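You operate a simulated robot arm through the tools that you are given. There is no shell and no other tool. Be economical: measure what you need, move in short steps, check, and stop when the job is done.

You are at the controls of a simulated robot arm. One attempt, no reset.

Task
Put the maroon bar in the black dark steel tray. Put the wooden block on the brown bench top away on the yellow bench top. Put one of the job cards from the orange bench top on the cream cover. Fetch the ribbed copper block from the orange bench top and set it on the white bench top. Do these in any order. Set down upright: job card.

Only the result counts: the job must be done as asked and must still hold three seconds after the hand-in. Knocking over, shifting, dropping, spilling or breaking anything else fails it. Lids that push on must go on centred and level and be pressed home; caps that screw on are set level and turned clockwise until they are tight.

Robot
A 6-joint arm with a two-finger parallel gripper on a trunk, on a base that drives. Base frame: it is fixed to the floor where the robot stands at the start and does not move with it; the origin is under the middle of the robot, x ahead of it, y to its left, z up; the surface under the hand at the start is at about z = 800. Readings come in mm, degrees, newtons and seconds.
With the tool pointing down near the work surface it reaches from about 480 to 880 mm from the robot's upright axis, wherever it stands. Its first joint turns from -115.0 to 115.0 degrees. Places, roughly: cream cover (18x14x1 cm) [-4400, -2200, 900]; dark steel tray (42x26x5 cm) [-1800, 500, 900]; job card [-4500, -2500, 1000]; maroon bar (20x3x3 cm) [500, 200, 800]; ribbed copper block (6x3x3 cm) [-4300, -2400, 900]; white bench top [-1600, -1900, 900]; wooden block (3x5x10 cm) [-2400, -600, 900]; yellow bench top [-2400, -6300, 900]. Payload 4.2 kg.
The tool frame sits at the grasp point between the pads (the TCP): z along the fingers, y along the line on which they close. The tips reach 23 mm beyond it. The gripper opens to 94 mm. The fingers are 38 mm wide and 10 mm thick; the gripper's body (54 by 96 mm) begins 39 mm behind the TCP.
Orientation is told as [roll, pitch, yaw] about the base's x, y, z axes, in that order, counted from this pose: with the fingers straight down and closing along the base's y, the tool's x points along the base's -x, its y along +y and its z along -z.

Tools
- The arm moves only by the tool servo_tool. Its argument "moves" is a list that holds one entry, the list of rows, each a list of 7 numbers: the shift along the tool's x, y, z in units of 25 mm (1.0 is 25 mm), then the turn, a rotation vector about the tool's x, y, z in units of 4 degrees (1.0 is 4 degrees), then the gripper command, from -1 (fully open) to 1 (shut), values between in proportion. In form: [[[tx, ty, tz, wx, wy, wz, grip], ...]]. A call has 1 to 12 rows; each row shifts and turns the commanded pose from where the row before left it, along the tool's axes as they then stand. A call with a number of a shift or a turn outside -1 to 1 is refused whole. Rows are played at 5 a second. More than 50 mm and 8.6 degrees between two rows, or a gripper value outside its range, and nothing of the call is played. Where a pose cannot be reached the arm comes as near as it can. A force on the tool above 40 N (or 10 N above the force at the start of the call, whichever is more), or a blocked arm, ends the call early, and 0.2 s more pass. Each finger travels about 108 mm/s and halts on what it meets, pressing with about 42 N; the grip force reading is that of the motor and also rises with nothing between the fingers. The clock runs only during rows and for 0.2 s after the last one: add rows that do not move to give the fingers time. The reply holds the time, the measured pose of the TCP, the force on the tool along the base axes, the opening and the grip force, in the units named above and with some noise, with the torque about the TCP (base axes, N m) and any sound that the robot's microphone picked up.
- Cameras (640 x 400 px; columns grow to the right, rows downward): "scene" is now at [240.7, 178.2, 1264.7]; the picture's right is [-0.19, -0.98, 0.00], its down [-0.59, 0.11, -0.80] and it looks along [0.79, -0.15, -0.60] (base axes); focal length 290 px, centre (320, 200). "wrist" rides on the gripper at [86, 16, -74] in the tool frame; the picture's right is [-0.18, 0.98, 0.00], its down [-0.58, -0.11, -0.81] and it looks along [-0.79, -0.15, 0.59] (tool axes); focal length 243 px, centre (320, 200). There is no depth. A picture from a camera that has moved, and an enlarged one, comes with that camera's place and axes in the base frame and with its lens.
- get_image(camera): a new picture of that camera. The clock stands still meanwhile.
- raise_lower(by): slides the trunk up (or, below 0, down) by that many mm; the arm and the scene camera ride with it, the base frame stays. It gives what a move gives, with no picture.
- base_move(legs): drives the robot by 1 to 6 legs, each [ahead, turn to the left] in mm and degrees, along the robot's own axes; the way and the turn of a leg run together, so that a leg with both is an arc; at most 1500 mm and 180 degrees a leg. The arm and the cameras ride along, it lands a little off, and it stops where it bumps. It gives what a move gives.
- turn_head(pan, tilt): turns the head with the scene camera to pan (to the left, within 80 degrees either way) and tilt (down, from -29 to 69), counted from straight ahead of the robot. It gives what a move gives.
- inspect(camera, box): a new picture of the part [left, top, right, bottom] of that camera's present view, enlarged. The clock stands still meanwhile.
- job_done(): hands the job in; it is judged then, once.

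Work in short steps. Places have to be worked out from the pictures, the camera data and where the tool is seen: move nearer, look again, correct. Check each grasp and each placing, and mend what went wrong. You have 165 turns and 112 pictures in all, those below and enlarged ones among them. Open the gripper and draw the arm clear of the work before you hand the job in, unless the task says otherwise; then end with one line.

The tools are called by a JSON object that holds its "api" and its "payload". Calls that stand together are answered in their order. servo_tool: Moves the arm, as the interface text tells. Its arguments: {"type":"object","properties":{"moves":{"type":"array"}},"required":["moves"]} The other tools are called the same way: raise_lower (by) slides the trunk up or down; base_move (legs) drives the base; turn_head (pan, tilt) turns the head that bears the scene camera; get_image (camera) takes a picture; inspect (camera, box) takes an enlarged picture of a part of a camera's view; job_done () hands the job in.

At the start:

```text
time_s: 0.0
ee_pos: [578.8, 170.3, 1052.8]
tcp_rot: [0.0, -0.1, 0.0]
wrist_force: [0.0, -0.6, 0.4]
moment: [-0.01, 0.01, 0.01]
finger_gap: 94.0
grip_force: 0.1
trunk travel left (down, up): [-625.0, 365.0]
robot x, y, heading: [0.9, -0.6, -0.0]
head pan, tilt: [-11.1, 36.7]
```

scene: 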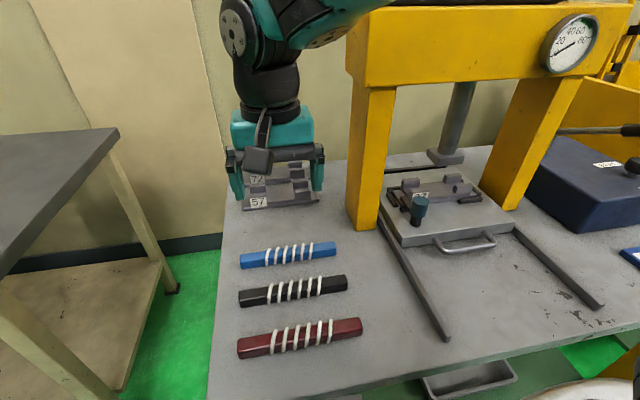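
wrist: 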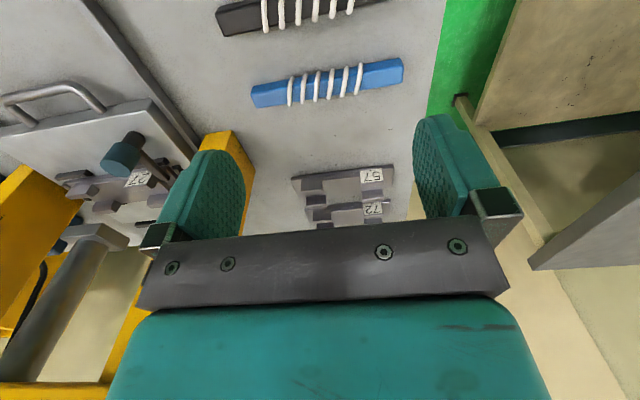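

The maroon bar lies along base y, centred near (480, 160, 815). I turn the tool 90° while lowering partway.

{"api": "servo_tool", "payload": {"moves": [[[0, 0, 0.3, 0, 0, 1, -0.4], [0, 0, 0.3, 0, 0, 1, -0.4], [0, 0, 0.3, 0, 0, 1, -0.4], [0, 0, 0.3, 0, 0, 1, -0.4], [0, 0, 0.3, 0, 0, 1, -0.4], [0, 0, 0.3, 0, 0, 1, -0.4], [0, 0, 0.3, 0, 0, 1, -0.4], [0, 0, 0.3, 0, 0, 1, -0.4], [0, 0, 0.3, 0, 0, 1, -0.4], [0, 0, 0.3, 0, 0, 1, -0.4], [0, 0, 0.3, 0, 0, 1, -0.4], [0, 0, 0.3, 0, 0, 1, -0.4]]]}}

{"api": "servo_tool", "payload": {"moves": [[[0, 0, 0, 0, 0, 1, -0.4], [0, 0, 0, 0, 0, 1, -0.4], [0, 0, 0, 0, 0, 1, -0.4], [0, 0, 0, 0, 0, 1, -0.4], [0, 0, 0, 0, 0, 1, -0.4], [0, 0, 0, 0, 0, 1, -0.4], [0, 0, 0, 0, 0, 1, -0.4], [0, 0, 0, 0, 0, 1, -0.4], [0, 0, 0, 0, 0, 1, -0.4], [0, 0, 0, 0, 0, 1, -0.4], [0, 0, 0, 0, 0, 0.5, -0.4]]]}}

```text
time_s: 2.6
ee_pos: [578.7, 171.6, 962.3]
tcp_rot: [0.0, 0.0, -48.1]
wrist_force: [0.2, 0.1, 0.2]
moment: [0.0, 0.01, 0.02]
finger_gap: 65.7
grip_force: 0.0
trunk travel left (down, up): [-625.0, 365.0]
robot x, y, heading: [2.2, -2.7, -0.1]
head pan, tilt: [-11.1, 36.7]
```

```text
time_s: 5.0
ee_pos: [579.7, 170.4, 959.9]
tcp_rot: [0.0, 0.0, -90.2]
wrist_force: [-0.1, 0.2, 0.2]
moment: [0.0, -0.01, 0.0]
finger_gap: 65.8
grip_force: 0.0
trunk travel left (down, up): [-625.0, 365.0]
robot x, y, heading: [1.3, -1.2, 0.1]
head pan, tilt: [-11.1, 36.7]
```

Now I shift back 100 mm in x and down, then check.

{"api": "servo_tool", "payload": {"moves": [[[-0.1, -1, 0, 0, 0, 0, -0.4], [-0.1, -1, 0, 0, 0, 0, -0.4], [-0.1, -1, 0, 0, 0, 0, -0.4], [-0.1, -1, 0, 0, 0, 0, -0.4], [0, 0, 1, 0, 0, 0, -0.4], [0, 0, 1, 0, 0, 0, -0.4]]]}}

{"api": "get_image", "payload": {"camera": "scene"}}

{"api": "get_image", "payload": {"camera": "wrist"}}

```text
time_s: 6.4
ee_pos: [479.2, 159.5, 911.5]
tcp_rot: [0.0, -0.1, -90.0]
wrist_force: [0.0, -0.7, -0.6]
moment: [0.0, -0.05, -0.02]
finger_gap: 66.0
grip_force: 0.0
trunk travel left (down, up): [-625.0, 365.0]
robot x, y, heading: [-0.7, -1.1, 0.0]
head pan, tilt: [-11.1, 36.7]
```

```text
109 pictures are left
camera scene: at [240.6, 178.1, 1264.8], right [-0.19, -0.98, 0.0], down [-0.59, 0.11, -0.8], along [0.79, -0.15, -0.6], focal length 290 px, centre (320, 200)
```

scene: 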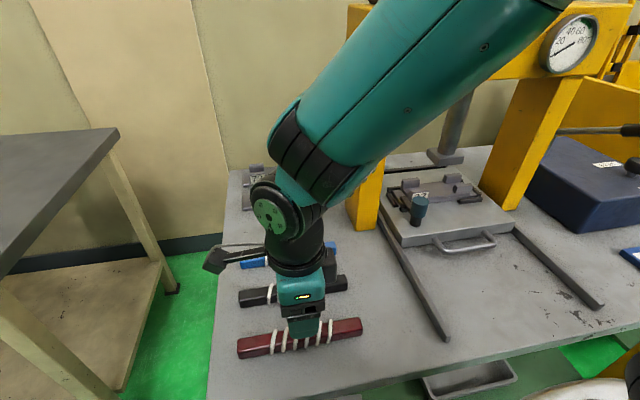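

```text
108 pictures are left
camera wrist: at [495.2, 245.1, 987.0], right [0.98, -0.18, 0.0], down [-0.11, -0.58, 0.81], along [-0.15, -0.79, -0.59], focal length 243 px, centre (320, 200)
```

wrist: 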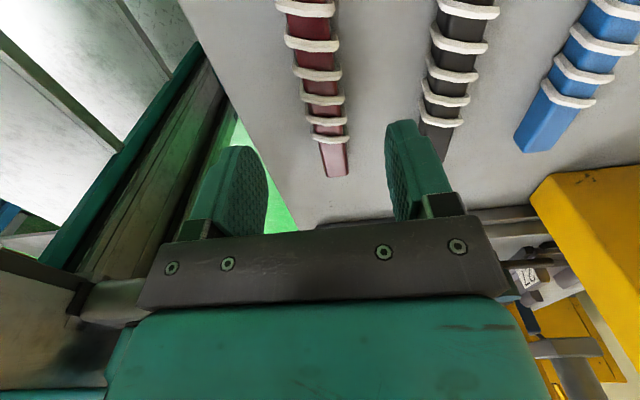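

Bar centre x≈479; the fingers straddle it. Descend to z≈826 and close.

{"api": "servo_tool", "payload": {"moves": [[[0, 0, 1, 0, 0, 0, -0.4], [0, 0, 1, 0, 0, 0, -0.4], [0, 0, 1, 0, 0, 0, -0.4], [0, 0, 0.4, 0, 0, 0, -0.4], [0, 0, 0, 0, 0, 0, 1], [0, 0, 0, 0, 0, 0, 1], [0, 0, 0, 0, 0, 0, 1], [0, 0, 0, 0, 0, 0, 1]]]}}

```text
time_s: 8.2
ee_pos: [478.9, 160.9, 825.6]
tcp_rot: [-0.1, 0.0, -90.0]
wrist_force: [0.1, -0.2, -1.1]
moment: [0.04, 0.0, 0.01]
finger_gap: 23.7
grip_force: 42.7
trunk travel left (down, up): [-625.0, 365.0]
robot x, y, heading: [-0.4, 0.5, 0.0]
head pan, tilt: [-11.1, 36.7]
```

Gripped (23.7 mm). Lift.

{"api": "servo_tool", "payload": {"moves": [[[0, 0, -0.5, 0, 0, 0, 1], [0, 0, -1, 0, 0, 0, 1], [0, 0, -1, 0, 0, 0, 1], [0, 0, -1, 0, 0, 0, 1], [0, 0, -1, 0, 0, 0, 1], [0, 0, -1, 0, 0, 0, 1], [0, 0, -1, 0, 0, 0, 1], [0, 0, -1, 0, 0, 0, 1], [0, 0, -1, 0, 0, 0, 1], [0, 0, -1, 0, 0, 0, 1], [0, 0, -1, 0, 0, 0, 1]]]}}

{"api": "turn_head", "payload": {"pan": 75, "tilt": 15}}

{"api": "get_image", "payload": {"camera": "scene"}}

{"api": "get_image", "payload": {"camera": "wrist"}}

{"api": "turn_head", "payload": {"pan": -75, "tilt": 15}}

{"api": "get_image", "payload": {"camera": "scene"}}

```text
time_s: 10.6
ee_pos: [478.3, 161.6, 1088.8]
tcp_rot: [0.0, -0.1, -89.9]
wrist_force: [0.5, 0.1, -3.0]
moment: [-0.02, 0.03, 0.01]
finger_gap: 23.9
grip_force: 41.7
trunk travel left (down, up): [-625.0, 365.0]
robot x, y, heading: [-1.2, -1.0, -0.1]
head pan, tilt: [-11.1, 36.7]
```

```text
time_s: 12.2
ee_pos: [478.9, 162.3, 1089.3]
tcp_rot: [0.0, 0.0, -90.0]
wrist_force: [-0.1, 0.6, -2.0]
moment: [0.03, 0.05, 0.01]
finger_gap: 23.9
grip_force: 41.3
trunk travel left (down, up): [-625.0, 365.0]
robot x, y, heading: [-4.2, 1.1, 0.1]
head pan, tilt: [75.0, 15.0]
```

```text
107 pictures are left
camera scene: at [179.6, 285.2, 1299.2], right [0.97, -0.26, 0.0], down [-0.07, -0.25, -0.97], along [0.25, 0.93, -0.26], focal length 290 px, centre (320, 200)
```

scene: 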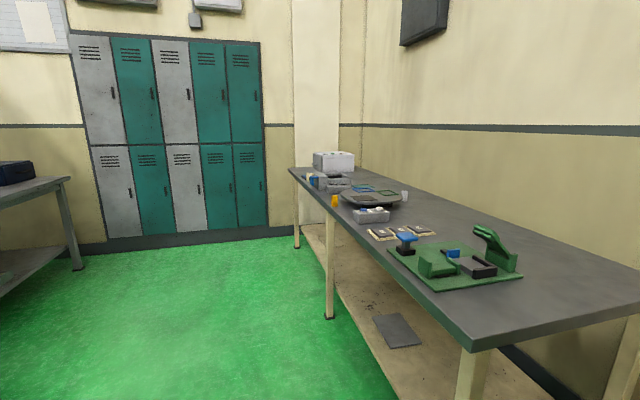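

```text
106 pictures are left
camera wrist: at [494.3, 247.0, 1163.7], right [0.98, -0.18, 0.0], down [-0.11, -0.58, 0.81], along [-0.15, -0.79, -0.59], focal length 243 px, centre (320, 200)
```

wrist: 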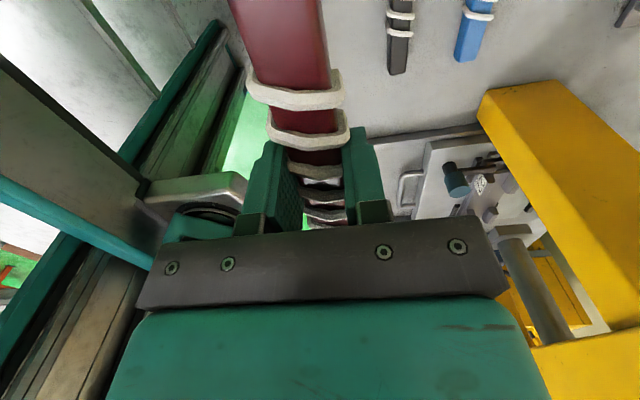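

```text
time_s: 14.6
ee_pos: [478.4, 163.3, 1089.2]
tcp_rot: [0.0, 0.0, -90.0]
wrist_force: [1.2, -0.3, -3.8]
moment: [-0.03, -0.03, -0.03]
finger_gap: 23.8
grip_force: 42.5
trunk travel left (down, up): [-625.0, 365.0]
robot x, y, heading: [1.7, -2.3, 0.1]
head pan, tilt: [-75.0, 15.0]
```

```text
105 pictures are left
camera scene: at [179.5, 104.8, 1299.3], right [-0.97, -0.26, 0.0], down [-0.07, 0.25, -0.97], along [0.25, -0.93, -0.26], focal length 290 px, centre (320, 200)
```

scene: 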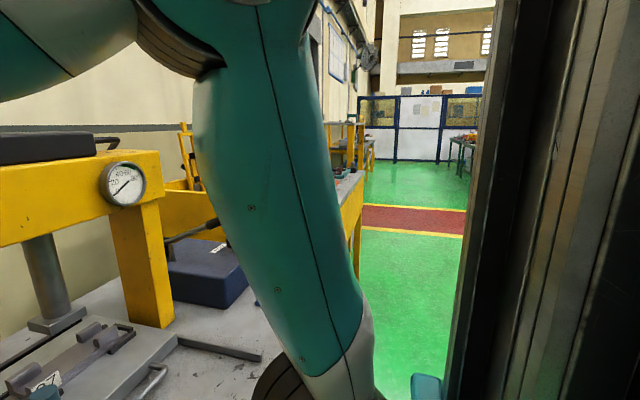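

I back away from the bench, turn left 90°, and look round toward what lay behind.

{"api": "base_move", "payload": {"legs": [[-400, 0], [0, 90]]}}

{"api": "turn_head", "payload": {"pan": 60, "tilt": 15}}

{"api": "get_image", "payload": {"camera": "scene"}}

```text
time_s: 20.8
ee_pos: [-539.5, 483.7, 1088.4]
tcp_rot: [-0.1, 0.0, -2.1]
wrist_force: [0.3, -0.5, -3.0]
moment: [0.01, -0.02, 0.0]
finger_gap: 24.1
grip_force: 41.9
trunk travel left (down, up): [-625.0, 365.0]
robot x, y, heading: [-394.9, 1.5, 88.1]
head pan, tilt: [-75.0, 15.0]
```

```text
time_s: 22.9
ee_pos: [-539.4, 482.9, 1090.4]
tcp_rot: [-0.1, 0.0, -2.1]
wrist_force: [0.4, 0.9, -3.0]
moment: [0.0, 0.0, -0.01]
finger_gap: 23.7
grip_force: 42.2
trunk travel left (down, up): [-625.0, 365.0]
robot x, y, heading: [-397.2, -2.6, 88.0]
head pan, tilt: [60.0, 15.0]
```

```text
104 pictures are left
camera scene: at [-661.5, 208.8, 1299.3], right [0.53, 0.85, 0.0], down [0.22, -0.14, -0.97], along [-0.82, 0.51, -0.26], focal length 290 px, centre (320, 200)
```

scene: 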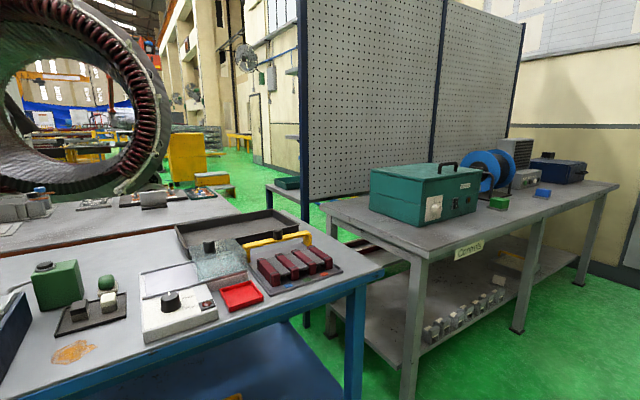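

The tray is near (-1740, 500) on the blue bench whose front edge is x≈-1200. I drive to y≈480, face it, and look.

{"api": "base_move", "payload": {"legs": [[480, 0], [0, 92], [150, 0]]}}

{"api": "turn_head", "payload": {"pan": 0, "tilt": 25}}

{"api": "get_image", "payload": {"camera": "scene"}}

```text
time_s: 30.6
ee_pos: [-1011.3, 302.9, 1088.6]
tcp_rot: [0.0, 0.0, 90.6]
wrist_force: [0.7, -0.2, -2.9]
moment: [0.03, -0.03, -0.01]
finger_gap: 23.5
grip_force: 41.9
trunk travel left (down, up): [-625.0, 365.0]
robot x, y, heading: [-529.3, 467.2, -179.3]
head pan, tilt: [60.0, 15.0]
```

```text
time_s: 31.9
ee_pos: [-1010.2, 303.7, 1088.9]
tcp_rot: [0.0, 0.0, 90.6]
wrist_force: [0.3, 0.2, -2.8]
moment: [-0.02, -0.04, -0.01]
finger_gap: 23.7
grip_force: 42.1
trunk travel left (down, up): [-625.0, 365.0]
robot x, y, heading: [-529.2, 467.6, -179.5]
head pan, tilt: [0.0, 25.0]
```

```text
103 pictures are left
camera scene: at [-771.8, 272.5, 1283.0], right [-0.01, 1.0, 0.0], down [0.42, 0.0, -0.91], along [-0.91, -0.01, -0.42], focal length 290 px, centre (320, 200)
```

scene: 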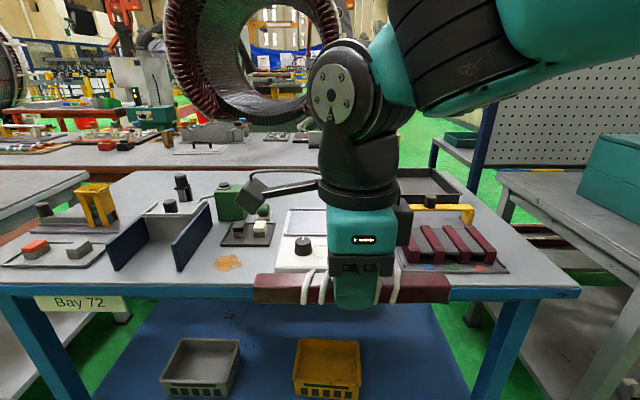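

Drive 320 mm forward toward the bench (the bar is well above everything), then view.

{"api": "base_move", "payload": {"legs": [[330, 0]]}}

{"api": "turn_head", "payload": {"pan": -25, "tilt": 30}}

{"api": "get_image", "payload": {"camera": "scene"}}

{"api": "get_image", "payload": {"camera": "wrist"}}

```text
time_s: 34.1
ee_pos: [-1338.2, 303.2, 1089.9]
tcp_rot: [-0.1, 0.0, 90.2]
wrist_force: [-0.7, 0.2, -3.9]
moment: [-0.01, 0.04, 0.01]
finger_gap: 23.6
grip_force: 42.2
trunk travel left (down, up): [-625.0, 365.0]
robot x, y, heading: [-857.4, 467.6, -179.6]
head pan, tilt: [0.0, 25.0]
```

```text
time_s: 35.0
ee_pos: [-1337.4, 303.6, 1088.5]
tcp_rot: [0.0, 0.0, 90.3]
wrist_force: [-0.3, -0.5, -2.7]
moment: [-0.03, -0.02, 0.02]
finger_gap: 23.9
grip_force: 41.7
trunk travel left (down, up): [-625.0, 365.0]
robot x, y, heading: [-862.8, 470.8, -179.7]
head pan, tilt: [-25.0, 30.0]
```

```text
102 pictures are left
camera scene: at [-1090.8, 310.0, 1275.1], right [0.42, 0.91, 0.0], down [0.45, -0.21, -0.87], along [-0.79, 0.36, -0.5], focal length 290 px, centre (320, 200)
```

scene: 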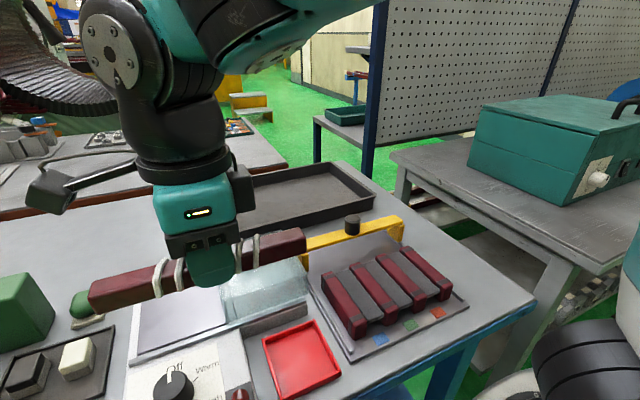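

```text
101 pictures are left
camera wrist: at [-1354.9, 216.1, 1163.8], right [-0.98, 0.18, 0.0], down [0.11, 0.58, 0.81], along [0.14, 0.79, -0.59], focal length 243 px, centre (320, 200)
```

wrist: 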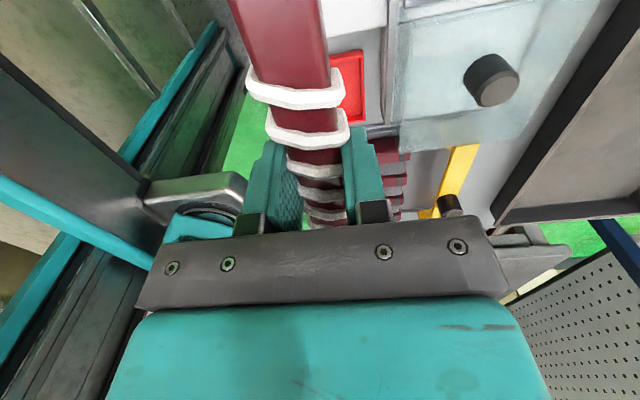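

Tray spans x≈-1600…-1852, y≈272…692. I move the bar over (-1690, 470), staying high.

{"api": "servo_tool", "payload": {"moves": [[[-0.6, 0.9, 0, 0, 0, 0, 1], [-0.6, 0.9, 0, 0, 0, 0, 1], [-0.6, 0.9, 0, 0, 0, 0, 1], [-0.6, 0.9, 0, 0, 0, 0, 1], [-0.6, 0.9, 0, 0, 0, 0, 1], [-0.6, 0.9, 0, 0, 0, 0, 1], [-0.6, 0.9, 0, 0, 0, 0, 1], [-0.6, 0.9, 0, 0, 0, 0, 1], [-0.6, 0.9, 0, 0, 0, 0, 1], [-0.6, 0.9, 0, 0, 0, 0, 1], [-0.6, 0.9, 0, 0, 0, 0, 1]]]}}

{"api": "servo_tool", "payload": {"moves": [[[0, 1, 0, 0, 0, 0, 1], [0, 1, 0, 0, 0, 0, 1], [0, 1, 0, 0, 0, 0, 1], [0, 1, 0, 0, 0, 0, 1], [0, 0, 0.8, 0, 0, 0, 1], [0, 0, 0.8, 0, 0, 0, 1], [0, 0, 0, 0, 0, 0, 1]]]}}

{"api": "get_image", "payload": {"camera": "scene"}}

{"api": "get_image", "payload": {"camera": "wrist"}}

```text
time_s: 37.4
ee_pos: [-1587.0, 467.5, 1090.4]
tcp_rot: [0.0, 0.0, 90.4]
wrist_force: [0.1, -0.2, -2.8]
moment: [0.04, 0.02, -0.02]
finger_gap: 23.8
grip_force: 42.4
trunk travel left (down, up): [-625.0, 365.0]
robot x, y, heading: [-860.4, 466.4, -179.9]
head pan, tilt: [-25.0, 30.0]
```

```text
time_s: 39.0
ee_pos: [-1687.8, 466.5, 1049.6]
tcp_rot: [0.0, 0.1, 90.3]
wrist_force: [-0.4, 0.9, -3.1]
moment: [0.0, -0.01, 0.0]
finger_gap: 23.8
grip_force: 42.2
trunk travel left (down, up): [-625.0, 365.0]
robot x, y, heading: [-857.2, 468.9, -179.7]
head pan, tilt: [-25.0, 30.0]
```

```text
100 pictures are left
camera scene: at [-1090.8, 310.1, 1275.0], right [0.42, 0.91, 0.0], down [0.45, -0.21, -0.87], along [-0.79, 0.36, -0.5], focal length 290 px, centre (320, 200)
```

scene: 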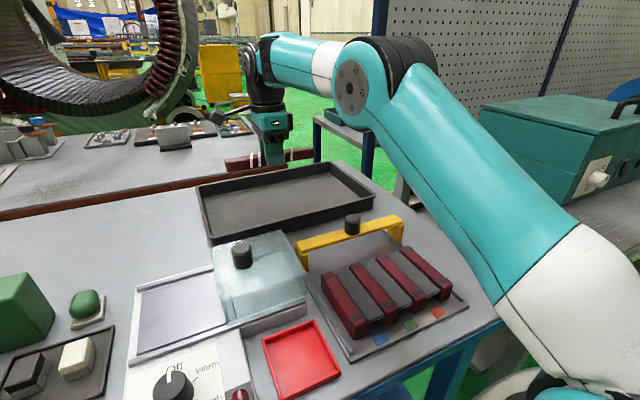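

```text
99 pictures are left
camera wrist: at [-1703.1, 379.0, 1124.4], right [-0.98, 0.18, 0.0], down [0.11, 0.58, 0.81], along [0.14, 0.79, -0.59], focal length 243 px, centre (320, 200)
```

wrist: 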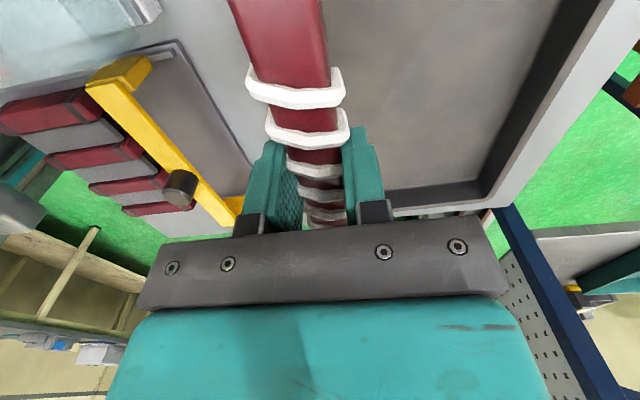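

I enlarge the wrist view to verify the near tray wall relative to the bar.

{"api": "inspect", "payload": {"camera": "wrist", "box": [80, 0, 560, 240]}}

{"api": "inspect", "payload": {"camera": "scene", "box": [160, 100, 440, 280]}}

```text
1.33 times, centred on (320, 120) of wrist
camera zoom: at [-1703.1, 379.0, 1124.4], right [-0.98, 0.18, 0.0], down [0.11, 0.58, 0.81], along [0.14, 0.79, -0.59], focal length 324 px, centre (320, 307)
```

zoom: 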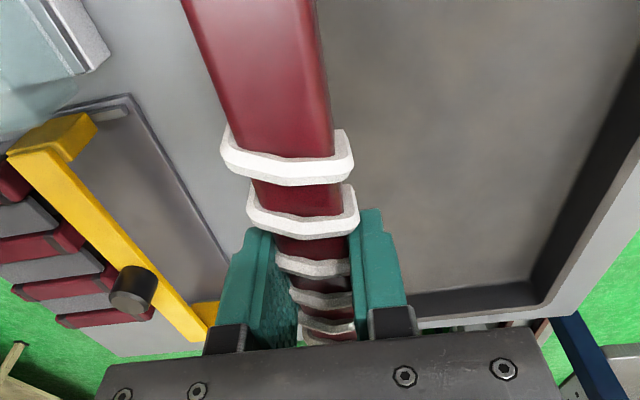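

```text
2.22 times, centred on (300, 190) of scene
camera zoom: at [-1090.8, 310.1, 1275.0], right [0.42, 0.91, 0.0], down [0.45, -0.21, -0.87], along [-0.79, 0.36, -0.5], focal length 643 px, centre (364, 222)
```

zoom: 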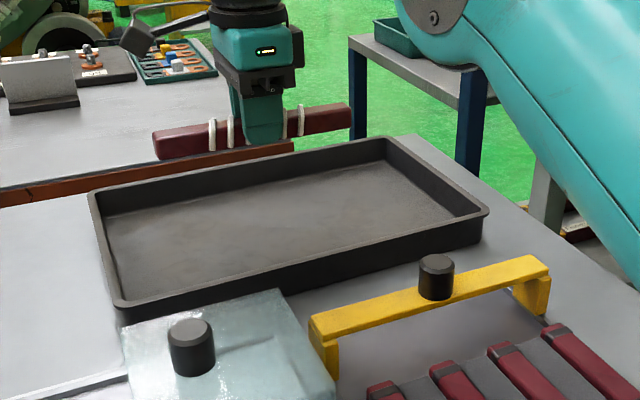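

The triangulated tray is x≈-1635…-1900, y≈295…715, rim z≈912. I shift to x≈-1712, y≈490, then look before lowering.

{"api": "servo_tool", "payload": {"moves": [[[-0.5, 0.5, 0, 0, 0, 0, 1], [-0.4, 0.5, 0, 0, 0, 0, 1], [0, 0, 1, 0, 0, 0, 1], [0, 0, 1, 0, 0, 0, 1], [0, 0, 1, 0, 0, 0, 1], [0, 0, 0, 0, 0, 0, 1]]]}}

{"api": "inspect", "payload": {"camera": "wrist", "box": [80, 0, 560, 240]}}

{"api": "inspect", "payload": {"camera": "scene", "box": [160, 100, 440, 280]}}

```text
time_s: 40.4
ee_pos: [-1712.5, 489.5, 975.5]
tcp_rot: [-0.1, 0.0, 90.3]
wrist_force: [0.3, -0.7, -2.6]
moment: [-0.02, -0.03, 0.02]
finger_gap: 23.7
grip_force: 42.0
trunk travel left (down, up): [-625.0, 365.0]
robot x, y, heading: [-861.9, 470.6, -179.8]
head pan, tilt: [-25.0, 30.0]
```

```text
1.33 times, centred on (320, 120) of wrist
camera zoom: at [-1728.3, 401.6, 1048.7], right [-0.98, 0.18, 0.0], down [0.11, 0.58, 0.81], along [0.14, 0.79, -0.59], focal length 324 px, centre (320, 307)
```

zoom: 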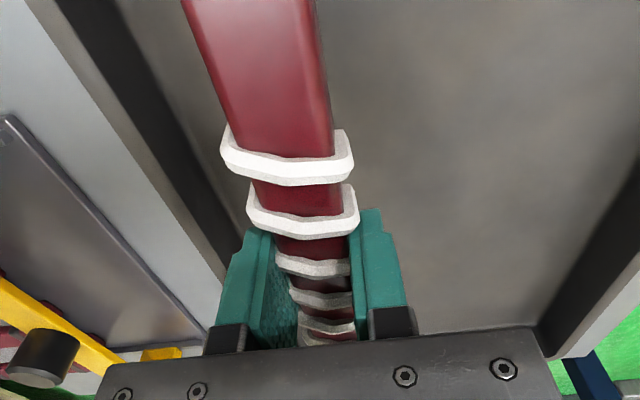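

```text
2.22 times, centred on (300, 190) of scene
camera zoom: at [-1090.8, 310.1, 1275.1], right [0.42, 0.91, 0.0], down [0.45, -0.21, -0.87], along [-0.79, 0.36, -0.5], focal length 643 px, centre (364, 222)
```

zoom: 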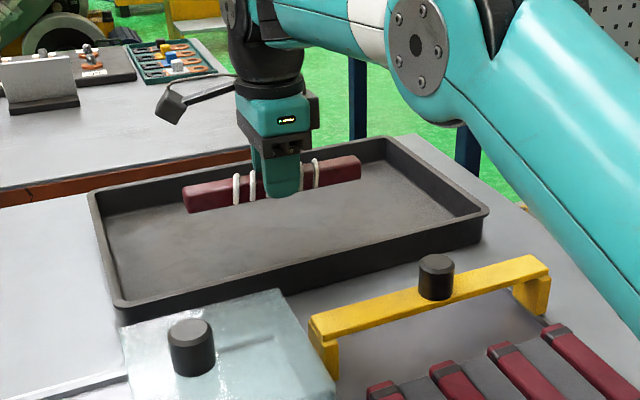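

The bar is now clearly inside the walls; lower to ~900 then feel.

{"api": "servo_tool", "payload": {"moves": [[[0, 0, 1, 0, 0, 0, 1], [0, 0, 1, 0, 0, 0, 1], [0, 0, 0.6, 0, 0, 0, 1], [0, 0, 0.3, 0, 0, 0, 1], [0, 0, 0, 0, 0, 0, 1]]]}}

{"api": "servo_tool", "payload": {"moves": [[[0, 0, 0.15, 0, 0, 0, 1], [0, 0, 0.15, 0, 0, 0, 1], [0, 0, 0.15, 0, 0, 0, 1], [0, 0, 0.15, 0, 0, 0, 1], [0, 0, 0, 0, 0, 0, 1]]]}}

{"api": "inspect", "payload": {"camera": "scene", "box": [160, 100, 440, 280]}}

```text
time_s: 41.6
ee_pos: [-1711.7, 488.1, 900.5]
tcp_rot: [0.0, 0.0, 90.4]
wrist_force: [-0.5, 0.3, -3.3]
moment: [0.03, 0.0, 0.0]
finger_gap: 23.7
grip_force: 42.1
trunk travel left (down, up): [-625.0, 365.0]
robot x, y, heading: [-860.1, 466.8, -179.8]
head pan, tilt: [-25.0, 30.0]
```

```text
time_s: 42.8
ee_pos: [-1712.6, 490.2, 890.4]
tcp_rot: [0.4, 0.0, 90.3]
wrist_force: [-3.1, 1.0, 32.5]
moment: [0.02, -0.24, 0.0]
finger_gap: 24.0
grip_force: 41.7
trunk travel left (down, up): [-625.0, 365.0]
robot x, y, heading: [-857.9, 469.8, -179.6]
head pan, tilt: [-25.0, 30.0]
```

```text
2.22 times, centred on (300, 190) of scene
camera zoom: at [-1089.5, 310.1, 1275.7], right [0.42, 0.91, 0.0], down [0.45, -0.21, -0.87], along [-0.79, 0.36, -0.5], focal length 643 px, centre (364, 222)
```

zoom: 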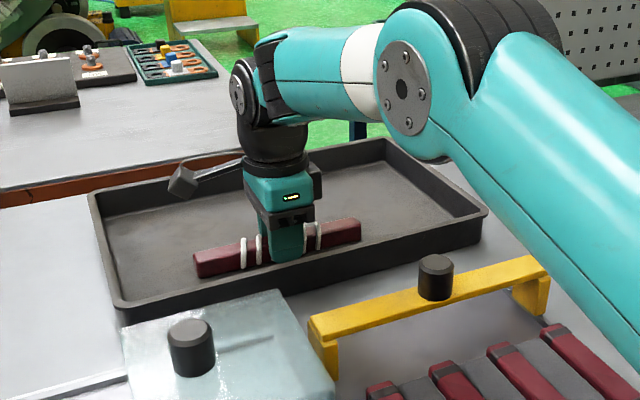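

Contact with the tray floor (32 N up). Ease, open modestly, and lift out.

{"api": "servo_tool", "payload": {"moves": [[[0, 0, -0.12, 0, 0, 0, 1], [0, 0, 0, 0, 0, 0, 0.1], [0, 0, 0, 0, 0, 0, 0.1], [0, 0, 0, 0, 0, 0, 0.1], [0, 0, -1, 0, 0, 0, 0.1], [0, 0, -1, 0, 0, 0, 0.1], [0, 0, -1, 0, 0, 0, 0.1], [0, 0, -1, 0, 0, 0, 0.1], [0, 0, -1, 0, 0, 0, 0.1], [0, 0, -1, 0, 0, 0, 0.1], [0, 0, -1, 0, 0, 0, 0.1], [0, 0, -1, 0, 0, 0, 0.1]]]}}

{"api": "servo_tool", "payload": {"moves": [[[0, -1, -0.5, 0, 0, 0, 0.1], [0, -1, 0, 0, 0, 0, 0.1], [0, -1, 0, 0, 0, 0, 0.1], [0, -1, 0, 0, 0, 0, 0.1], [0, -1, 0, 0, 0, 0, 0.1], [0, -1, 0, 0, 0, 0, 0.1], [0, -1, 0, 0, 0, 0, 0.1], [0, -1, 0, 0, 0, 0, 0.1], [0, -1, 0, 0, 0, 0, 0.1], [0, -1, 0, 0, 0, 0, 0.1]]]}}

{"api": "get_image", "payload": {"camera": "scene"}}

```text
time_s: 45.4
ee_pos: [-1707.5, 489.7, 1086.6]
tcp_rot: [0.0, 0.1, 90.3]
wrist_force: [-0.1, -0.1, -0.1]
moment: [-0.04, -0.03, -0.02]
finger_gap: 42.3
grip_force: 0.1
out of reach, approached as far as the arm can: row 12
trunk travel left (down, up): [-625.0, 365.0]
robot x, y, heading: [-859.7, 468.3, -179.8]
head pan, tilt: [-25.0, 30.0]
```

```text
time_s: 47.6
ee_pos: [-1457.6, 492.2, 1101.2]
tcp_rot: [0.0, 0.0, 90.3]
wrist_force: [-0.3, -0.4, -0.9]
moment: [0.0, -0.01, -0.01]
finger_gap: 42.3
grip_force: 0.1
trunk travel left (down, up): [-625.0, 365.0]
robot x, y, heading: [-863.8, 464.8, -179.9]
head pan, tilt: [-25.0, 30.0]
```

```text
93 pictures are left
camera scene: at [-1091.0, 310.1, 1275.0], right [0.42, 0.91, 0.0], down [0.45, -0.21, -0.87], along [-0.79, 0.36, -0.5], focal length 290 px, centre (320, 200)
```

scene: 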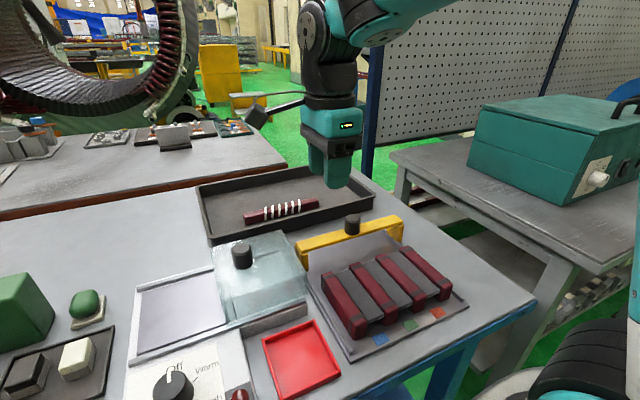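

The bar is in the tray. I back off and turn to face -y, then look around for a route to the brown bench.

{"api": "servo_tool", "payload": {"moves": [[[0, -1, 0, 0, 0, 0, 0.1], [0, -1, 0, 0, 0, 0, 0.1], [0, -1, 0, 0, 0, 0, 0.1], [0, -1, 0, 0, 0, 0, 0.1]]]}}

{"api": "base_move", "payload": {"legs": [[-330, 0], [0, 90]]}}

{"api": "turn_head", "payload": {"pan": 0, "tilt": 12}}

{"api": "get_image", "payload": {"camera": "scene"}}

{"api": "turn_head", "payload": {"pan": -60, "tilt": 12}}

{"api": "get_image", "payload": {"camera": "scene"}}

```text
time_s: 48.6
ee_pos: [-1355.8, 492.4, 1099.9]
tcp_rot: [0.0, -0.1, 90.3]
wrist_force: [0.0, 0.8, -0.5]
moment: [-0.02, -0.03, 0.01]
finger_gap: 42.6
grip_force: 0.0
trunk travel left (down, up): [-625.0, 365.0]
robot x, y, heading: [-857.1, 469.2, -180.1]
head pan, tilt: [-25.0, 30.0]
```

```text
time_s: 54.6
ee_pos: [-548.6, -27.6, 1101.6]
tcp_rot: [0.0, 0.0, -178.7]
wrist_force: [0.0, -0.1, 0.4]
moment: [0.0, 0.04, -0.03]
finger_gap: 42.6
grip_force: 0.1
trunk travel left (down, up): [-625.0, 365.0]
robot x, y, heading: [-532.8, 467.4, -88.8]
head pan, tilt: [-25.0, 30.0]
```

```text
time_s: 55.5
ee_pos: [-547.1, -27.4, 1101.5]
tcp_rot: [0.0, 0.1, -178.7]
wrist_force: [1.0, 0.4, 0.2]
moment: [-0.01, 0.03, 0.01]
finger_gap: 42.4
grip_force: 0.1
trunk travel left (down, up): [-625.0, 365.0]
robot x, y, heading: [-532.1, 468.7, -89.1]
head pan, tilt: [0.0, 12.0]
```

```text
92 pictures are left
camera scene: at [-329.2, 227.2, 1304.1], right [-1.0, -0.02, 0.0], down [0.0, 0.21, -0.98], along [0.02, -0.98, -0.21], focal length 290 px, centre (320, 200)
```

scene: 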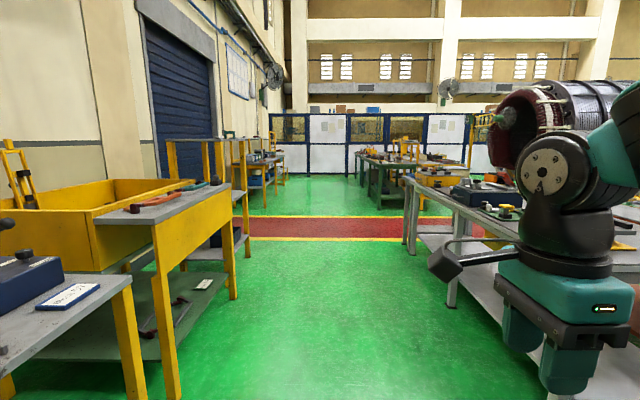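

```text
time_s: 56.8
ee_pos: [-548.7, -26.7, 1100.7]
tcp_rot: [0.0, 0.0, -178.7]
wrist_force: [-0.3, 0.1, -0.1]
moment: [0.0, 0.0, 0.0]
finger_gap: 42.4
grip_force: 0.1
trunk travel left (down, up): [-625.0, 365.0]
robot x, y, heading: [-532.1, 472.3, -88.9]
head pan, tilt: [-60.0, 12.0]
```

```text
91 pictures are left
camera scene: at [-410.8, 272.0, 1304.2], right [-0.52, 0.85, 0.0], down [0.18, 0.11, -0.98], along [-0.84, -0.51, -0.21], focal length 290 px, centre (320, 200)
```

scene: 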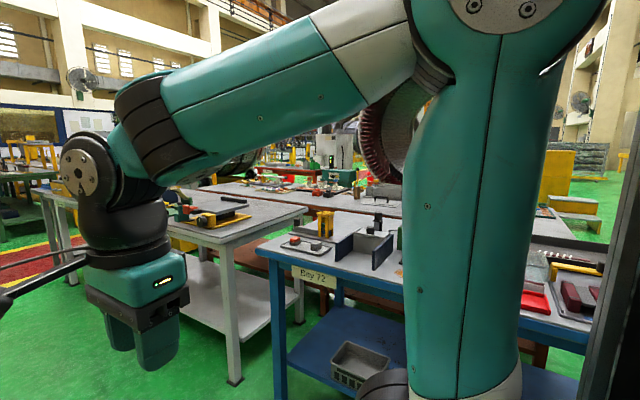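

The corridor ahead is clear, with a cross lane at y≈-3700. Drive down it, turn to -x there and look.

{"api": "base_move", "payload": {"legs": [[1500, -1], [1500, 0], [1170, 0], [0, -90]]}}

{"api": "turn_head", "payload": {"pan": 20, "tilt": 10}}

{"api": "get_image", "payload": {"camera": "scene"}}

{"api": "turn_head", "payload": {"pan": -45, "tilt": 10}}

{"api": "get_image", "payload": {"camera": "scene"}}

```text
time_s: 80.7
ee_pos: [-957.3, -3668.2, 1100.9]
tcp_rot: [0.0, 0.1, 90.1]
wrist_force: [-0.1, -0.8, 0.1]
moment: [-0.01, 0.02, -0.06]
finger_gap: 42.1
grip_force: 0.0
trunk travel left (down, up): [-625.0, 365.0]
robot x, y, heading: [-461.4, -3696.1, -180.3]
head pan, tilt: [-60.0, 12.0]
```

```text
time_s: 82.2
ee_pos: [-956.9, -3668.3, 1101.6]
tcp_rot: [0.0, 0.0, 90.1]
wrist_force: [0.6, 0.2, 0.2]
moment: [-0.02, -0.01, -0.01]
finger_gap: 42.4
grip_force: 0.0
trunk travel left (down, up): [-625.0, 365.0]
robot x, y, heading: [-460.6, -3693.2, -180.1]
head pan, tilt: [20.0, 10.0]
```

```text
90 pictures are left
camera scene: at [-697.4, -3921.3, 1307.4], right [-0.34, 0.94, 0.0], down [0.16, 0.06, -0.98], along [-0.93, -0.34, -0.17], focal length 290 px, centre (320, 200)
```

scene: 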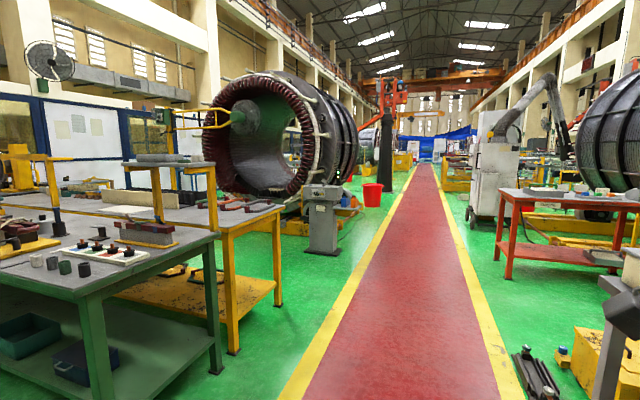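

```text
time_s: 83.6
ee_pos: [-957.5, -3668.5, 1101.5]
tcp_rot: [0.0, 0.0, 90.1]
wrist_force: [0.1, 0.5, 0.2]
moment: [0.0, -0.01, 0.01]
finger_gap: 42.5
grip_force: 0.1
trunk travel left (down, up): [-625.0, 365.0]
robot x, y, heading: [-456.3, -3695.9, -179.5]
head pan, tilt: [-45.0, 10.0]
```

```text
89 pictures are left
camera scene: at [-675.8, -3823.9, 1307.4], right [0.71, 0.71, 0.0], down [0.12, -0.12, -0.98], along [-0.7, 0.7, -0.17], focal length 290 px, centre (320, 200)
```

scene: 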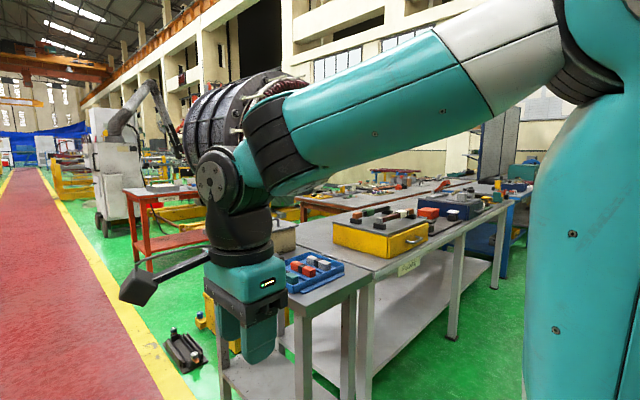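

The red lane centre is y≈-4000. I drive along it to x≈-3250 and look to the right (north) for the brown and orange benches.

{"api": "base_move", "payload": {"legs": [[0, 5], [1500, 0], [1300, 0], [0, -95]]}}

{"api": "turn_head", "payload": {"pan": 35, "tilt": 12}}

{"api": "get_image", "payload": {"camera": "scene"}}

{"api": "turn_head", "payload": {"pan": -25, "tilt": 12}}

{"api": "get_image", "payload": {"camera": "scene"}}

```text
time_s: 101.6
ee_pos: [-3221.5, -3402.3, 1100.5]
tcp_rot: [0.0, 0.0, -0.2]
wrist_force: [0.0, 0.8, -0.2]
moment: [-0.07, -0.01, 0.01]
finger_gap: 42.2
grip_force: 0.1
trunk travel left (down, up): [-625.0, 365.0]
robot x, y, heading: [-3250.8, -3896.6, 89.8]
head pan, tilt: [-45.0, 10.0]
```

```text
time_s: 103.1
ee_pos: [-3219.9, -3402.3, 1101.2]
tcp_rot: [0.1, 0.0, -0.2]
wrist_force: [-0.1, 0.4, 0.2]
moment: [-0.01, -0.02, 0.01]
finger_gap: 42.6
grip_force: 0.1
trunk travel left (down, up): [-625.0, 365.0]
robot x, y, heading: [-3248.1, -3895.1, 89.5]
head pan, tilt: [35.0, 12.0]
```

```text
88 pictures are left
camera scene: at [-3492.8, -3667.0, 1304.2], right [0.82, 0.57, 0.0], down [0.12, -0.17, -0.98], along [-0.56, 0.8, -0.21], focal length 290 px, centre (320, 200)
```

scene: 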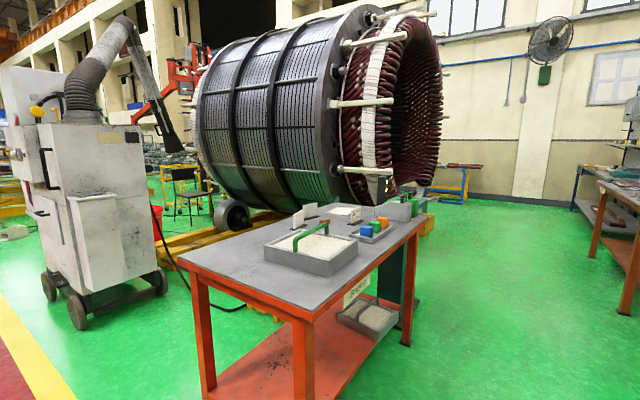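

```text
time_s: 104.4
ee_pos: [-3221.0, -3402.0, 1102.1]
tcp_rot: [0.0, -0.1, -0.2]
wrist_force: [-0.2, 0.5, -0.6]
moment: [-0.03, 0.0, -0.01]
finger_gap: 42.3
grip_force: 0.0
trunk travel left (down, up): [-625.0, 365.0]
robot x, y, heading: [-3247.7, -3897.9, 89.6]
head pan, tilt: [-25.0, 12.0]
```

```text
87 pictures are left
camera scene: at [-3400.0, -3659.4, 1304.2], right [0.9, -0.43, 0.0], down [-0.09, -0.19, -0.98], along [0.42, 0.88, -0.21], focal length 290 px, centre (320, 200)
```

scene: 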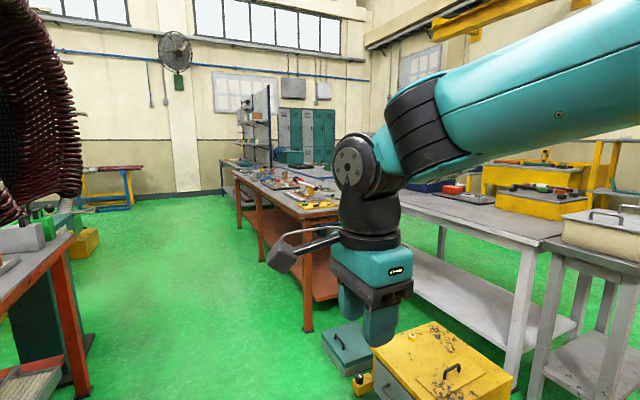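

The aisle between the brown bench (front x≈-2720) and orange bench is clear. Drive north to y≈-600 and face the brown bench.

{"api": "base_move", "payload": {"legs": [[0, -2.5], [1500, 0], [1500, 0], [280, 0], [0, -87]]}}

{"api": "turn_head", "payload": {"pan": 0, "tilt": 28}}

{"api": "get_image", "payload": {"camera": "scene"}}

```text
time_s: 123.1
ee_pos: [-2708.2, -349.3, 1101.3]
tcp_rot: [0.1, 0.0, -52.7]
wrist_force: [0.5, 0.2, 0.0]
moment: [-0.04, 0.03, 0.02]
finger_gap: 42.5
grip_force: 0.0
trunk travel left (down, up): [-625.0, 365.0]
robot x, y, heading: [-3119.2, -624.4, 37.7]
head pan, tilt: [-25.0, 12.0]
stopped in leg 5: the robot was blocked; the commanded pose is now the measured one
```

```text
time_s: 124.0
ee_pos: [-2707.3, -350.2, 1101.9]
tcp_rot: [0.0, 0.0, -52.8]
wrist_force: [-0.6, 0.1, 0.7]
moment: [0.0, -0.01, 0.0]
finger_gap: 42.5
grip_force: 0.0
trunk travel left (down, up): [-625.0, 365.0]
robot x, y, heading: [-3118.1, -630.2, 37.1]
head pan, tilt: [0.0, 28.0]
```

```text
86 pictures are left
camera scene: at [-3039.9, -325.1, 1278.3], right [0.61, -0.8, 0.0], down [-0.37, -0.28, -0.88], along [0.7, 0.54, -0.47], focal length 290 px, centre (320, 200)
```

scene: 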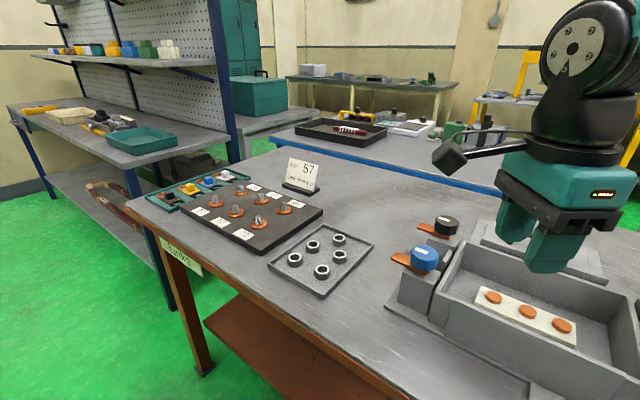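

Blocked—probably a base corner against the bench (edge x≈-2800). Back off, finish turning, and look.

{"api": "base_move", "payload": {"legs": [[-180, 0], [0, -37]]}}

{"api": "turn_head", "payload": {"pan": 0, "tilt": 28}}

{"api": "get_image", "payload": {"camera": "scene"}}

```text
time_s: 127.3
ee_pos: [-2769.4, -767.2, 1101.0]
tcp_rot: [0.1, -0.1, -90.1]
wrist_force: [-0.1, 0.4, 0.3]
moment: [-0.01, 0.02, 0.0]
finger_gap: 42.1
grip_force: 0.2
trunk travel left (down, up): [-625.0, 365.0]
robot x, y, heading: [-3268.9, -740.2, -0.3]
head pan, tilt: [0.0, 28.0]
```

```text
time_s: 127.9
ee_pos: [-2769.3, -768.0, 1101.0]
tcp_rot: [0.0, 0.0, -90.0]
wrist_force: [-0.3, -0.1, -0.1]
moment: [0.02, 0.01, -0.02]
finger_gap: 42.1
grip_force: 0.0
trunk travel left (down, up): [-625.0, 365.0]
robot x, y, heading: [-3261.5, -739.8, 0.0]
head pan, tilt: [0.0, 28.0]
```

```text
85 pictures are left
camera scene: at [-3018.1, -545.1, 1278.3], right [0.0, -1.0, 0.0], down [-0.47, 0.0, -0.88], along [0.88, 0.0, -0.47], focal length 290 px, centre (320, 200)
```

scene: 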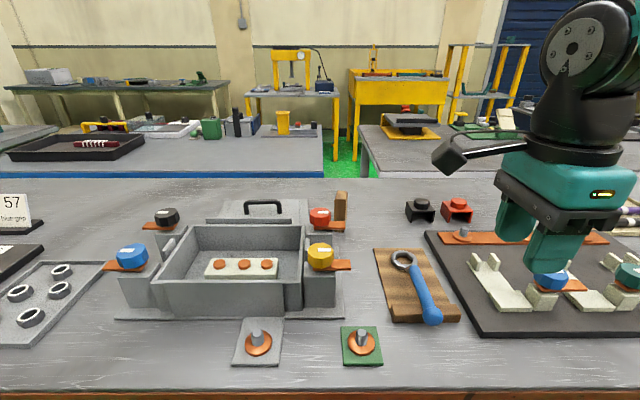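

The wooden block stands at about (-2380, -598), behind the red knob, top z≈967. I drive a little closer, turn the tool back to close along y, and inspect.

{"api": "base_move", "payload": {"legs": [[110, 0]]}}

{"api": "servo_tool", "payload": {"moves": [[[0, 0, 0, 0, 0, -1, -0.2], [0, 0, 0, 0, 0, -1, -0.2], [0, 0, 0, 0, 0, -1, -0.2], [0, 0, 0, 0, 0, -1, -0.2], [0, 0, 0, 0, 0, -1, -0.2], [0, 0, 0, 0, 0, -1, -0.2], [0, 0, 0, 0, 0, -1, -0.2], [0, 0, 0, 0, 0, -1, -0.2], [0, 0, 0, 0, 0, -1, -0.2], [0, 0, 0, 0, 0, -1, -0.2], [0, 0, 0, 0, 0, -1, -0.2], [0, 0, 0, 0, 0, -1, -0.2]]]}}

{"api": "servo_tool", "payload": {"moves": [[[0, 0, 0, 0, 0, -1, -0.2], [0, 0, 0, 0, 0, -1, -0.2], [0, 0, 0, 0, 0, -1, -0.2], [0, 0, 0, 0, 0, -1, -0.2], [0, 0, 0, 0, 0, -1, -0.2], [0, 0, 0, 0, 0, -1, -0.2], [0, 0, 0, 0, 0, -1, -0.2], [0, 0, 0, 0, 0, -1, -0.2], [0, 0, 0, 0, 0, -1, -0.2], [0, 0, 0, 0, 0, -1, -0.2], [0, 0, 0, 0, 0, -0.5, -0.2]]]}}

{"api": "inspect", "payload": {"camera": "scene", "box": [200, 150, 480, 325]}}

```text
time_s: 129.1
ee_pos: [-2659.6, -767.6, 1101.1]
tcp_rot: [-0.1, 0.0, -89.9]
wrist_force: [0.9, -0.1, 0.0]
moment: [0.01, -0.02, 0.01]
finger_gap: 42.2
grip_force: 0.0
trunk travel left (down, up): [-625.0, 365.0]
robot x, y, heading: [-3152.7, -741.1, -0.2]
head pan, tilt: [0.0, 28.0]
```

```text
time_s: 131.7
ee_pos: [-2659.3, -767.9, 1100.6]
tcp_rot: [0.1, 0.0, -41.9]
wrist_force: [0.2, 0.4, 0.0]
moment: [0.0, 0.03, 0.02]
finger_gap: 56.5
grip_force: 0.0
trunk travel left (down, up): [-625.0, 365.0]
robot x, y, heading: [-3157.3, -737.0, -0.2]
head pan, tilt: [0.0, 28.0]
```

```text
time_s: 134.1
ee_pos: [-2658.3, -768.8, 1101.0]
tcp_rot: [0.0, -0.1, 0.0]
wrist_force: [-1.0, 0.3, 0.0]
moment: [-0.02, -0.01, -0.02]
finger_gap: 56.3
grip_force: 0.1
trunk travel left (down, up): [-625.0, 365.0]
robot x, y, heading: [-3157.5, -742.8, -0.4]
head pan, tilt: [0.0, 28.0]
```

```text
2.29 times, centred on (340, 238) of scene
camera zoom: at [-2908.0, -545.2, 1278.3], right [0.0, -1.0, 0.0], down [-0.47, 0.0, -0.88], along [0.88, 0.0, -0.47], focal length 662 px, centre (274, 114)
```

zoom: 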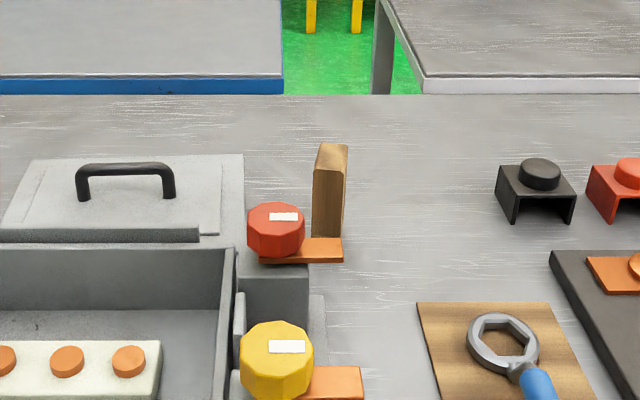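

I move the TCP to about (-2480, -598) at height, to see the block in the wrist camera.

{"api": "servo_tool", "payload": {"moves": [[[-0.9, 0.85, 0, 0, 0, 0, -0.2], [-0.9, 0.85, 0, 0, 0, 0, -0.2], [-0.9, 0.85, 0, 0, 0, 0, -0.2], [-0.9, 0.85, 0, 0, 0, 0, -0.2], [-0.9, 0.85, 0, 0, 0, 0, -0.2], [-0.9, 0.85, 0, 0, 0, 0, -0.2], [-0.9, 0.85, 0, 0, 0, 0, -0.2], [-0.9, 0.85, 0, 0, 0, 0, -0.2], [0, 0, 0, 0, 0, 0, -0.2]]]}}

{"api": "get_image", "payload": {"camera": "wrist"}}

{"api": "get_image", "payload": {"camera": "scene"}}

```text
time_s: 136.1
ee_pos: [-2478.1, -598.8, 1100.3]
tcp_rot: [0.0, 0.0, 0.0]
wrist_force: [-0.6, 0.1, 0.7]
moment: [-0.03, 0.0, -0.01]
finger_gap: 56.5
grip_force: 0.0
trunk travel left (down, up): [-625.0, 365.0]
robot x, y, heading: [-3152.2, -739.7, 0.2]
head pan, tilt: [0.0, 28.0]
```

```text
83 pictures are left
camera wrist: at [-2565.1, -583.8, 1174.9], right [0.18, 0.98, 0.0], down [0.58, -0.11, 0.81], along [0.79, -0.15, -0.59], focal length 243 px, centre (320, 200)
```

wrist: 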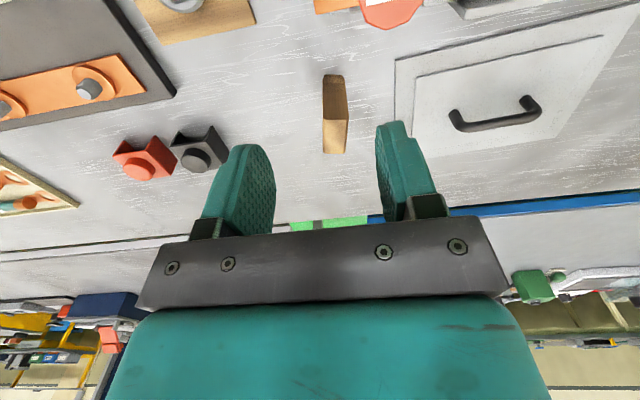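

```text
82 pictures are left
camera scene: at [-2908.1, -545.2, 1278.3], right [0.0, -1.0, 0.0], down [-0.47, 0.0, -0.88], along [0.88, 0.0, -0.47], focal length 290 px, centre (320, 200)
```

scene: 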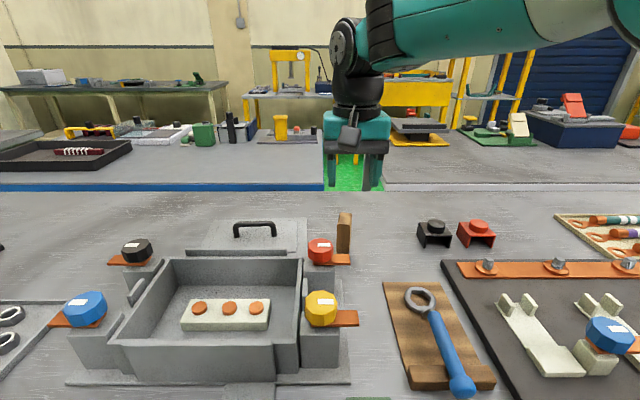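

Zoom on the block in the wrist view.

{"api": "inspect", "payload": {"camera": "wrist", "box": [270, 40, 430, 180]}}

```text
2.86 times, centred on (350, 110) of wrist
camera zoom: at [-2565.1, -583.8, 1174.9], right [0.18, 0.98, 0.0], down [0.58, -0.11, 0.81], along [0.79, -0.15, -0.59], focal length 693 px, centre (234, 457)
```

zoom: 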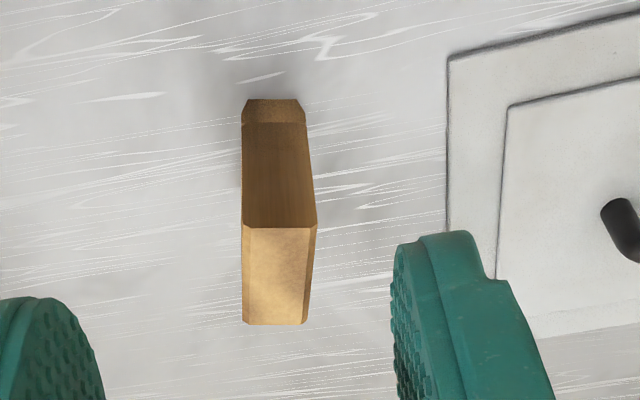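

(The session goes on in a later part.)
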